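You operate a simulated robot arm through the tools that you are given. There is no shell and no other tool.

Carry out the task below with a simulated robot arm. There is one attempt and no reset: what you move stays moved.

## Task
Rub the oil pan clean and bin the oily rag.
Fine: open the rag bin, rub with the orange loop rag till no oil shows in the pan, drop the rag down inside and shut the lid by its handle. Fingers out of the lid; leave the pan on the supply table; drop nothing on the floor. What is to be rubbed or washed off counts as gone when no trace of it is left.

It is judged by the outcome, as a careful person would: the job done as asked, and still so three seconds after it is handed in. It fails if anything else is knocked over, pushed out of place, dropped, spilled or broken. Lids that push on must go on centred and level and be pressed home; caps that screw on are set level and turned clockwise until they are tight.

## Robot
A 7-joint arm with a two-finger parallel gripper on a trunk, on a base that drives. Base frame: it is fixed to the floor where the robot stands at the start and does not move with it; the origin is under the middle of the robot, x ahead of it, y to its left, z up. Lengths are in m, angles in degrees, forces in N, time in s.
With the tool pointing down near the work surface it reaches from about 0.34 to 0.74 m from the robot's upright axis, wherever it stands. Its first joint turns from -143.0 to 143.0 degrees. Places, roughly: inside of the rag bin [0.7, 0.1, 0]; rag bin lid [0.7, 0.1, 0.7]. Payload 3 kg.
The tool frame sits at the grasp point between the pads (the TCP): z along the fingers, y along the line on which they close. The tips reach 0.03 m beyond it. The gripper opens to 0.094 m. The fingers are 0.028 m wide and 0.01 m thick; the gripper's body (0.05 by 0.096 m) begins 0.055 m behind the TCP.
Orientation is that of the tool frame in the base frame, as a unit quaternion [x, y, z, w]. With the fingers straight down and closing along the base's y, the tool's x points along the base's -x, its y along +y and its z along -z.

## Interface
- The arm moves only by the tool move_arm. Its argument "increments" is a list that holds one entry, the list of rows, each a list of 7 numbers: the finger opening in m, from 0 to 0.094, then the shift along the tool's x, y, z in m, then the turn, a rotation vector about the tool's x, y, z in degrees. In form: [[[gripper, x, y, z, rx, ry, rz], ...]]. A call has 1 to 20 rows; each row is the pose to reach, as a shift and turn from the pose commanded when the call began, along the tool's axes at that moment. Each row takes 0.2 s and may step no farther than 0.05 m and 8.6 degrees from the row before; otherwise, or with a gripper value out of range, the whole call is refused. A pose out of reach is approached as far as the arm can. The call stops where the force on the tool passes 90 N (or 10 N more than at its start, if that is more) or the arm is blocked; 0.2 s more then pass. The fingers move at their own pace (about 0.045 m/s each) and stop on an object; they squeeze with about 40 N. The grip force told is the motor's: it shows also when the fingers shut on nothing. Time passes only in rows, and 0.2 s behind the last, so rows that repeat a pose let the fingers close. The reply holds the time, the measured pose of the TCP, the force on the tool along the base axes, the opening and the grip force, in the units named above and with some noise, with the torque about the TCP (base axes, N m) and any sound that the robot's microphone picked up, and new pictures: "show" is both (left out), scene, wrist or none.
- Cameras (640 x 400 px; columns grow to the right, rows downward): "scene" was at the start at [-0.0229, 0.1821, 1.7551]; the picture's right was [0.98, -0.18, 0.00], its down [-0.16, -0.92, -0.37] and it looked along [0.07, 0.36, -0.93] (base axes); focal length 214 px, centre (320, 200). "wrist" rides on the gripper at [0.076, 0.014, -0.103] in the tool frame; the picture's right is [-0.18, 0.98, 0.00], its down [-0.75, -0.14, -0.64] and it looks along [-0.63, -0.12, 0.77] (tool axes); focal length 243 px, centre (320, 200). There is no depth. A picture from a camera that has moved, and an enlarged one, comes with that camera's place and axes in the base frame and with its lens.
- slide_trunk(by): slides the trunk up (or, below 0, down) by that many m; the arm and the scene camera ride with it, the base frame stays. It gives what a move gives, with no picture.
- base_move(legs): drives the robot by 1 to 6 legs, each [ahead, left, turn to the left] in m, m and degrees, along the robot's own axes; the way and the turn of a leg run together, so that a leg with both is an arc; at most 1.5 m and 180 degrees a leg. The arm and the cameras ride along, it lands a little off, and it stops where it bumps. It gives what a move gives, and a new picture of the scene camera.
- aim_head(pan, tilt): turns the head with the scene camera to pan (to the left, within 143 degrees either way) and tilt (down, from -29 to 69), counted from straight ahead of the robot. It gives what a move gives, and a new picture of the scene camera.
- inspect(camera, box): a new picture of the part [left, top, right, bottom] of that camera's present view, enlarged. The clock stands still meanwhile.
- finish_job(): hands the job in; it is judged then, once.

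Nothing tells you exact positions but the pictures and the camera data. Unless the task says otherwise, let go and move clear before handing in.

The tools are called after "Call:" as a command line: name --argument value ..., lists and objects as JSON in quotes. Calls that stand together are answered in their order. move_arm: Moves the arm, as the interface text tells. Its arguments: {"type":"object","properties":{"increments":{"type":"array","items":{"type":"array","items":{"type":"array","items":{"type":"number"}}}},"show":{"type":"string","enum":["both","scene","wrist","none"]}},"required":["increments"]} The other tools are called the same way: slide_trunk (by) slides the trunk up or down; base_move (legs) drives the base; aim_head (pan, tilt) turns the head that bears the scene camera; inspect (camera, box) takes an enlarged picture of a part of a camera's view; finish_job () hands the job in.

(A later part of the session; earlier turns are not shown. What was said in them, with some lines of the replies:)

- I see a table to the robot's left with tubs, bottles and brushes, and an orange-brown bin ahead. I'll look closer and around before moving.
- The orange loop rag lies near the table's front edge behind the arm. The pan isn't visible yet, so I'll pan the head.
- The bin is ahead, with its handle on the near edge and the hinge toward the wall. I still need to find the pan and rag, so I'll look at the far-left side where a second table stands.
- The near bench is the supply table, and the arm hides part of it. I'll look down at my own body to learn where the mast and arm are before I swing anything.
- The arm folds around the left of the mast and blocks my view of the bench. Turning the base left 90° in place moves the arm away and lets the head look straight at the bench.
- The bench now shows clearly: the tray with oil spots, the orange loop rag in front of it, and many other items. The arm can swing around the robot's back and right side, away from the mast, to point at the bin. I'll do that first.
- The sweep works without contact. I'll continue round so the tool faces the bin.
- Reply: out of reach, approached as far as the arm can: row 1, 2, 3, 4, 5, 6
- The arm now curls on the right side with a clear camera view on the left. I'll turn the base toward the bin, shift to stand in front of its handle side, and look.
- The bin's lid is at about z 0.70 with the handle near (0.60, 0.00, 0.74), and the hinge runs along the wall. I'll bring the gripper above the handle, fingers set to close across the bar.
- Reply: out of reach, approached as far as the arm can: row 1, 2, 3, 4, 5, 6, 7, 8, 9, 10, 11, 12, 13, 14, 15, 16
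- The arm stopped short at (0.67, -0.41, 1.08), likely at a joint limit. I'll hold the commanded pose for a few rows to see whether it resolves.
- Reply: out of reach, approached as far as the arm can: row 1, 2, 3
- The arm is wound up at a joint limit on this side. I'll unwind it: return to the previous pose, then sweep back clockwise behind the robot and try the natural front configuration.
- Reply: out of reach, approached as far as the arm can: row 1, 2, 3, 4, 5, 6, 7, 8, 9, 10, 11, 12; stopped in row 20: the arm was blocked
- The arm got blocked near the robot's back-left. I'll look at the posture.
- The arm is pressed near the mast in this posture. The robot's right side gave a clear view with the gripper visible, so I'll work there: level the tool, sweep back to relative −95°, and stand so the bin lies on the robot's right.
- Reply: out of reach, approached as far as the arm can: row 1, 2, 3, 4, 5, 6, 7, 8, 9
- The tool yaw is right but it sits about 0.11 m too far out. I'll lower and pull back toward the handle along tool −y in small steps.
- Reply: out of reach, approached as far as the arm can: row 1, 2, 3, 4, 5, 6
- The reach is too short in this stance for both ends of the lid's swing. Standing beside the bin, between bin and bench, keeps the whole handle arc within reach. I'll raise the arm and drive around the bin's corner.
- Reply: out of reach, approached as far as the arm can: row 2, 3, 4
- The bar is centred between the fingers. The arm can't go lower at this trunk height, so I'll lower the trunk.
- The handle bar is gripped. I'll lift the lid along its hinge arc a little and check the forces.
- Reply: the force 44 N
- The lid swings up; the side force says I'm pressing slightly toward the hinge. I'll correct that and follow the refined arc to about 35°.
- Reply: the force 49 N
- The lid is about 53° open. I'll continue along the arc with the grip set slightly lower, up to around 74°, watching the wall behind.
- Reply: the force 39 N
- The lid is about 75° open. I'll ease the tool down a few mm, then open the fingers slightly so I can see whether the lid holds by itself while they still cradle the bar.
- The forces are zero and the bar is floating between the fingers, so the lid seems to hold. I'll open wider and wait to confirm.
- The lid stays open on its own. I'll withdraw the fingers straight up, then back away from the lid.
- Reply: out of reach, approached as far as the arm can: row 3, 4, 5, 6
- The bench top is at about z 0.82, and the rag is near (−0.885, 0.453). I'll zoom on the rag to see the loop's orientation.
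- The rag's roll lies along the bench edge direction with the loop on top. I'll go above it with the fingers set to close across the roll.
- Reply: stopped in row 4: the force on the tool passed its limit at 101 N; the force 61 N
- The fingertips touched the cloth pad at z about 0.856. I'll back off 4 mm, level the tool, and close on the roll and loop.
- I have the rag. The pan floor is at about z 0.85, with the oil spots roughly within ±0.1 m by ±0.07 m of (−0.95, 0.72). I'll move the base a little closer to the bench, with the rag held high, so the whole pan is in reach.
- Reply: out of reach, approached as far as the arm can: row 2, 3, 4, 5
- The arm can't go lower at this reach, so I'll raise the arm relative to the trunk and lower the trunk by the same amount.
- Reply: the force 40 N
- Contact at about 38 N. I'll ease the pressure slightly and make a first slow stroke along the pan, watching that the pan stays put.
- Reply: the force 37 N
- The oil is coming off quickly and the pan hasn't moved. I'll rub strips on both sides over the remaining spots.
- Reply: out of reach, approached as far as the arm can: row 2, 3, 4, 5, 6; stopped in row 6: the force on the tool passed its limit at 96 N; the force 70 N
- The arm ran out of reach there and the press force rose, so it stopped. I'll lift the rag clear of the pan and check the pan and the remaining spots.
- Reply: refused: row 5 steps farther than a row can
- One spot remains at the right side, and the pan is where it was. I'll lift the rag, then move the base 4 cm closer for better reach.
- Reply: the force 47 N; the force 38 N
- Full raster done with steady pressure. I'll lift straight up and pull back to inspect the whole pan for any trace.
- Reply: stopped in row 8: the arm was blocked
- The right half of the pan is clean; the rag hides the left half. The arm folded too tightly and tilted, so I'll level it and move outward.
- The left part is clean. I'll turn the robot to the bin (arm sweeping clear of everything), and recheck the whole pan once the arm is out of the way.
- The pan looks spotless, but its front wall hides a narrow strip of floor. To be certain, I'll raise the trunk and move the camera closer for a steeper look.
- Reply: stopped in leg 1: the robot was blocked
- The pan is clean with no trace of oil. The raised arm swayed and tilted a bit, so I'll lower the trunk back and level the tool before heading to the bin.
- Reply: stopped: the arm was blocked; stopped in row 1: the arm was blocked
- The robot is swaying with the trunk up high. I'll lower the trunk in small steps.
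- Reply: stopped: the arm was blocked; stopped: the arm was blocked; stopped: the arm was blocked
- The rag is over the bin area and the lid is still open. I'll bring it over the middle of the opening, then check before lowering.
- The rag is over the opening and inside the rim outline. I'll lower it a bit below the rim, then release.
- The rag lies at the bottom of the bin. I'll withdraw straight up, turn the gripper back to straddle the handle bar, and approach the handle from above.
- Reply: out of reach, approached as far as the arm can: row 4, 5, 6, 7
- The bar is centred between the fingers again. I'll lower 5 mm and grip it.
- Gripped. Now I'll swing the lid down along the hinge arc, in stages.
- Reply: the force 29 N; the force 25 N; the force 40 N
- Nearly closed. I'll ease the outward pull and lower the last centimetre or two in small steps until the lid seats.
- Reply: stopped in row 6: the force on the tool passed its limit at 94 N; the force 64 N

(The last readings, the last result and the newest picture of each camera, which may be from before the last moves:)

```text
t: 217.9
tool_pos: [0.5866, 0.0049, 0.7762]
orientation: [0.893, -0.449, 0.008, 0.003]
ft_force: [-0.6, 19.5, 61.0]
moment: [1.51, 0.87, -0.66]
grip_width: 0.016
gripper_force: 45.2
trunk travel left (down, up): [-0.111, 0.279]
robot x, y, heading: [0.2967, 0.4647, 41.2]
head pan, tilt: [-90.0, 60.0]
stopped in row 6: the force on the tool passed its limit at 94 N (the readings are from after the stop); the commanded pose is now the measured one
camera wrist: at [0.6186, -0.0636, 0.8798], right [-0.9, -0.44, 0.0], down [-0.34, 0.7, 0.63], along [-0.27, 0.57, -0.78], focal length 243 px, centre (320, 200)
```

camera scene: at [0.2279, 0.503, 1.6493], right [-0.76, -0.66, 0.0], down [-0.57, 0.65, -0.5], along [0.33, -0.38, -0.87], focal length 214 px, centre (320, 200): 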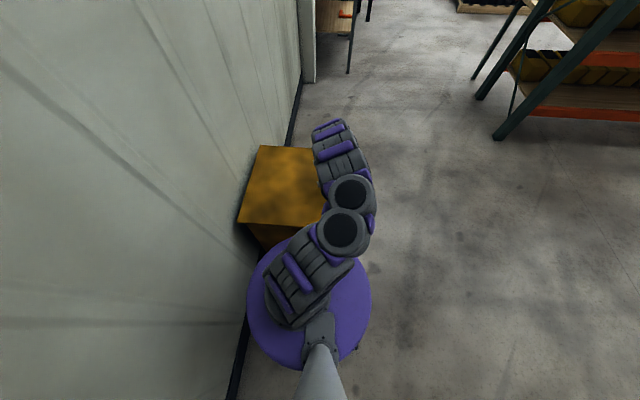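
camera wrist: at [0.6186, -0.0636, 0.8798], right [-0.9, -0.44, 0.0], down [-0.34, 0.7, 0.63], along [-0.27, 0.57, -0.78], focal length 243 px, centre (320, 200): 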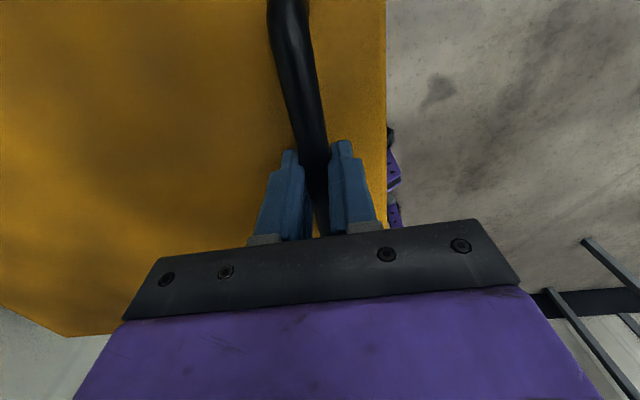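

The lid pressed home with over 90 N of reaction. I'll release the handle and lift away, then check the lid is flush.

Call:
move_arm --increments '[[[0.01, 0, 0, -0.001, 0, 0, 0], [0.03, 0, 0, -0.001, 0, 0, 0], [0.046, 0, 0, -0.001, 0, 0, 0], [0.046, 0, 0, -0.001, 0, 0, 0], [0.046, 0, 0, -0.02, 0, 0, 0], [0.046, 0, 0, -0.05, 0, 0, 0], [0.046, 0, 0, -0.09, 0, 0, 0], [0.046, 0, 0, -0.13, 0, 0, 0], [0.046, 0, 0, -0.17, 0, 0, 0], [0.046, 0, 0, -0.21, 0, 0, 0], [0.046, 0, 0, -0.25, 0, 0, 0], [0.046, 0, 0, -0.29, 0, 0, 0], [0.046, 0, 0, -0.33, 0, 0, 0]]]' --show "both"

```text
t: 220.7
tool_pos: [0.5878, -0.0006, 1.0997]
orientation: [0.893, -0.45, 0.002, -0.001]
ft_force: [0.8, -0.1, -0.2]
moment: [-0.01, -0.01, -0.02]
grip_width: 0.0457
gripper_force: 0.0
trunk travel left (down, up): [-0.111, 0.279]
robot x, y, heading: [0.2946, 0.4649, 41.1]
head pan, tilt: [-90.0, 60.0]
camera scene: at [0.226, 0.4978, 1.6494], right [-0.76, -0.66, 0.0], down [-0.57, 0.66, -0.5], along [0.33, -0.38, -0.87], focal length 214 px, centre (320, 200)
camera wrist: at [0.6208, -0.0717, 1.2023], right [-0.9, -0.44, 0.0], down [-0.34, 0.69, 0.64], along [-0.28, 0.58, -0.77], focal length 243 px, centre (320, 200)
```

scene: 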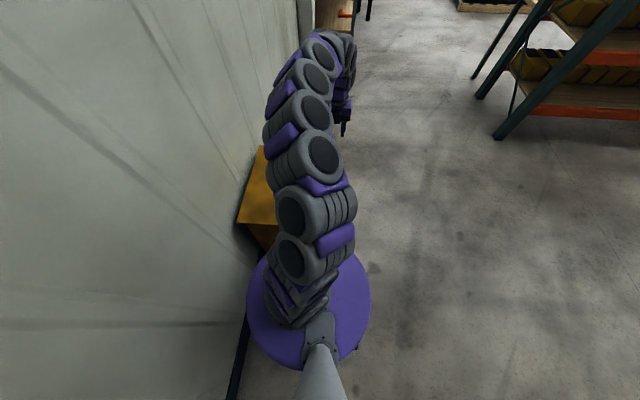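
wrist: 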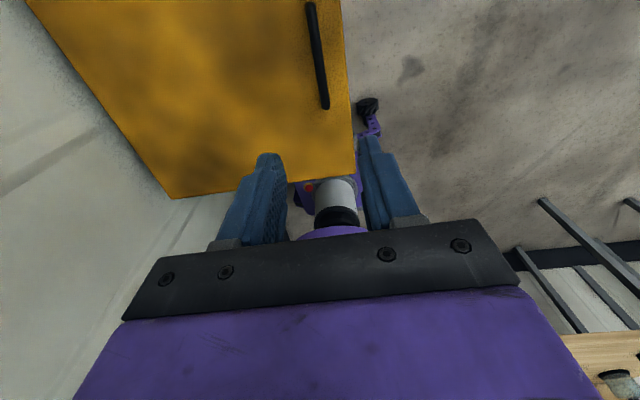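

Call:
base_move --legs '[[-0.5, 0.04, 0]]'

Call:
aim_head --pan -45 --tilt 45

Call:
inspect --camera "scene" --box '[200, 120, 440, 270]'

Call:
aim_head --pan 95 --tilt 45

```text
t: 223.6
tool_pos: [0.1781, -0.2998, 1.1011]
orientation: [0.894, -0.449, 0.004, 0.0]
ft_force: [-0.7, -0.7, -0.8]
moment: [0.02, 0.05, 0.01]
grip_width: 0.0462
gripper_force: 0.1
trunk travel left (down, up): [-0.111, 0.279]
robot x, y, heading: [-0.1149, 0.1652, 41.0]
head pan, tilt: [-90.0, 60.0]
camera scene: at [-0.1831, 0.1975, 1.6494], right [-0.76, -0.66, 0.0], down [-0.57, 0.65, -0.5], along [0.33, -0.38, -0.87], focal length 214 px, centre (320, 200)
```

scene: 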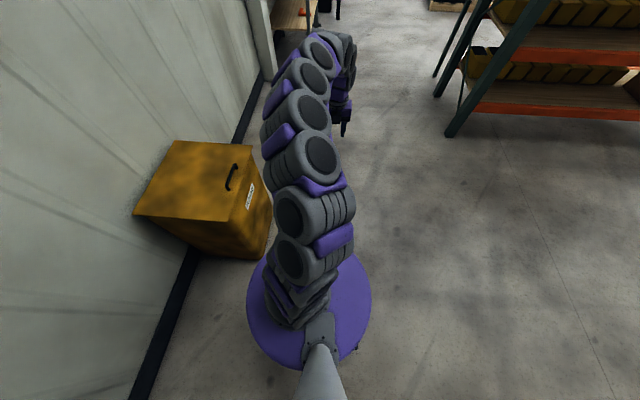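

```text
t: 224.8
tool_pos: [0.1773, -0.2996, 1.1021]
orientation: [0.894, -0.449, 0.004, 0.002]
ft_force: [-0.7, 0.2, 0.0]
moment: [0.02, 0.02, 0.04]
grip_width: 0.046
gripper_force: 0.1
trunk travel left (down, up): [-0.111, 0.279]
robot x, y, heading: [-0.1121, 0.1651, 41.1]
head pan, tilt: [-45.0, 45.0]
camera scene: at [-0.1439, 0.2406, 1.6689], right [-0.07, -1.0, 0.0], down [-0.71, 0.05, -0.71], along [0.7, -0.05, -0.71], focal length 214 px, centre (320, 200)
```

scene: 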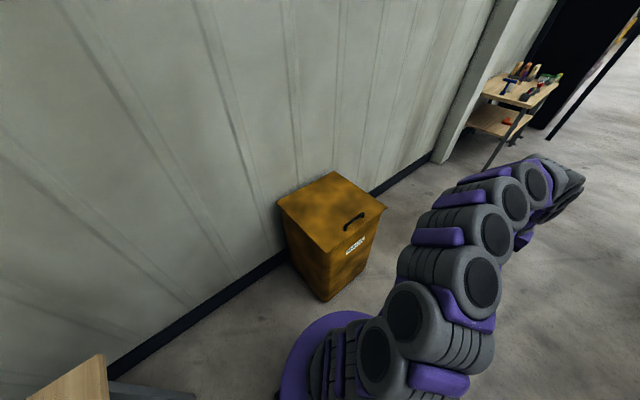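

```text
2.67 times, centred on (320, 195) of scene
camera zoom: at [-0.1439, 0.2406, 1.6689], right [-0.07, -1.0, 0.0], down [-0.71, 0.05, -0.71], along [0.7, -0.05, -0.71], focal length 572 px, centre (320, 213)
```

zoom: 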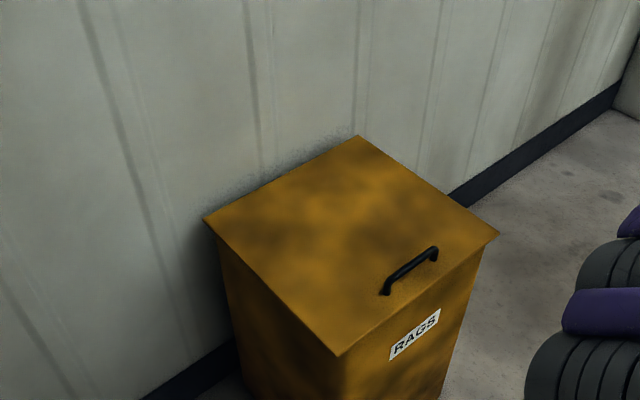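

```text
t: 227.0
tool_pos: [0.1785, -0.3006, 1.1016]
orientation: [0.894, -0.449, 0.004, 0.002]
ft_force: [0.0, 0.0, -0.3]
moment: [0.0, 0.02, 0.01]
grip_width: 0.0461
gripper_force: 0.0
trunk travel left (down, up): [-0.111, 0.279]
robot x, y, heading: [-0.1099, 0.1611, 41.0]
head pan, tilt: [95.0, 45.0]
camera scene: at [-0.2838, 0.3032, 1.6693], right [0.7, 0.72, 0.0], down [0.51, -0.49, -0.71], along [-0.51, 0.49, -0.71], focal length 214 px, centre (320, 200)
```

scene: 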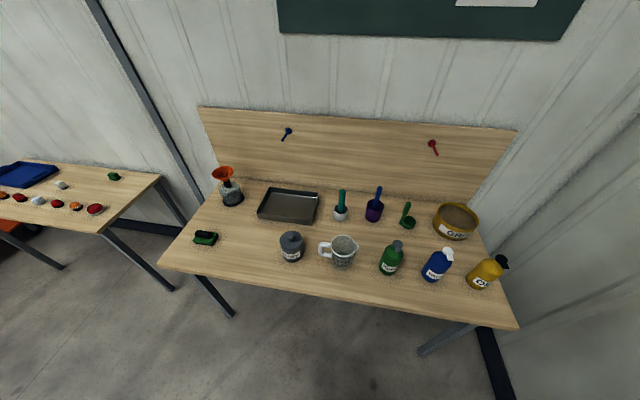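

The lid looks shut, the pan is clean and in place, and the bench items stand as before. I'll take a last close look at the lid seam and pan.

Call:
inspect --camera "scene" --box '[240, 170, 340, 240]'

Call:
aim_head --pan -48 --tilt 48

Call:
inspect --camera "scene" --box '[260, 150, 380, 230]'

```text
5.71 times, centred on (290, 205) of scene
camera zoom: at [-0.2838, 0.3032, 1.6693], right [0.7, 0.72, 0.0], down [0.51, -0.49, -0.71], along [-0.51, 0.49, -0.71], focal length 1226 px, centre (491, 171)
```

zoom: 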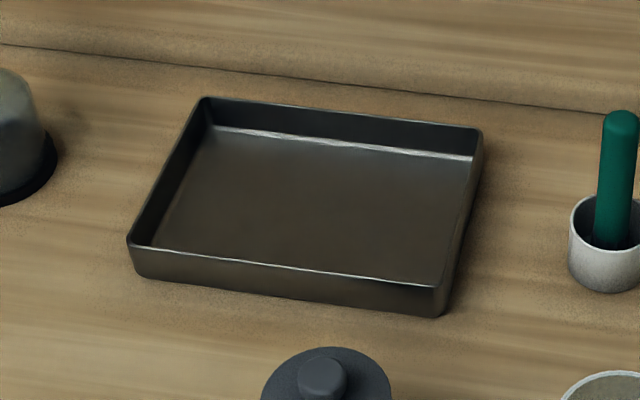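

```text
t: 229.2
tool_pos: [0.1793, -0.2994, 1.1016]
orientation: [0.894, -0.449, 0.004, 0.002]
ft_force: [-1.5, -0.5, 0.2]
moment: [0.0, -0.01, -0.01]
grip_width: 0.046
gripper_force: 0.0
trunk travel left (down, up): [-0.111, 0.279]
robot x, y, heading: [-0.1106, 0.1614, 41.0]
head pan, tilt: [-48.0, 48.0]
camera scene: at [-0.147, 0.237, 1.6648], right [-0.12, -0.99, 0.0], down [-0.74, 0.09, -0.67], along [0.66, -0.08, -0.74], focal length 214 px, centre (320, 200)
```

scene: 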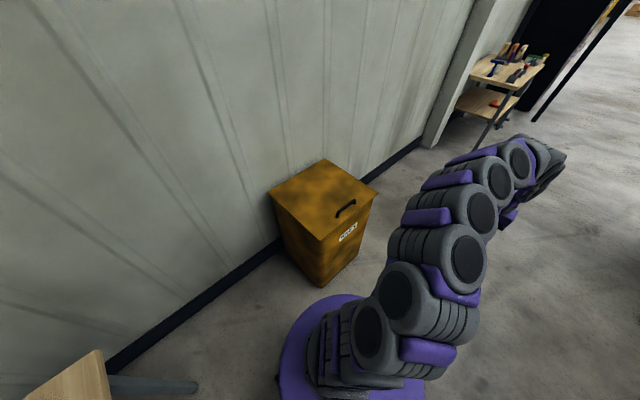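

```text
5.00 times, centred on (320, 190) of scene
camera zoom: at [-0.147, 0.237, 1.6648], right [-0.12, -0.99, 0.0], down [-0.74, 0.09, -0.67], along [0.66, -0.08, -0.74], focal length 1072 px, centre (320, 250)
```

zoom: 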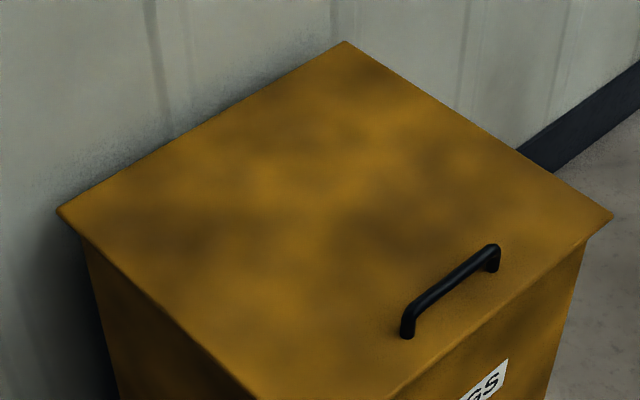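

The pan on the bench is clean with no trace of oil, the rag is inside the bin, and the lid is flush and shut. The gripper is empty and clear, and nothing else is disturbed, so I'm handing in.

Call:
finish_job

```text
The job is handed in.
```

The job is done and handed in. No result has come back from the judging yet.

- **Pan:** I rubbed it with the orange loop rag until I could see no oil anywhere in the close-up pictures. It is still on the supply table, in the place where it stood before.
- **Rag:** I lowered it just below the bin's rim and let go. The wrist camera then showed it lying at the bottom of the bin.
- **Lid:** I shut it by its handle and pressed down until the force reached about 90 N. It looks flush in the last close-ups, though the camera was too high to see under the lid's edge.
- **Everything else:** Nothing fell on the floor, and the other items on the table look undisturbed.

With the trunk raised high for one look at the pan, the robot swayed and stopped itself several times. It hit nothing and kept hold of the rag, and I lowered the trunk before going on.
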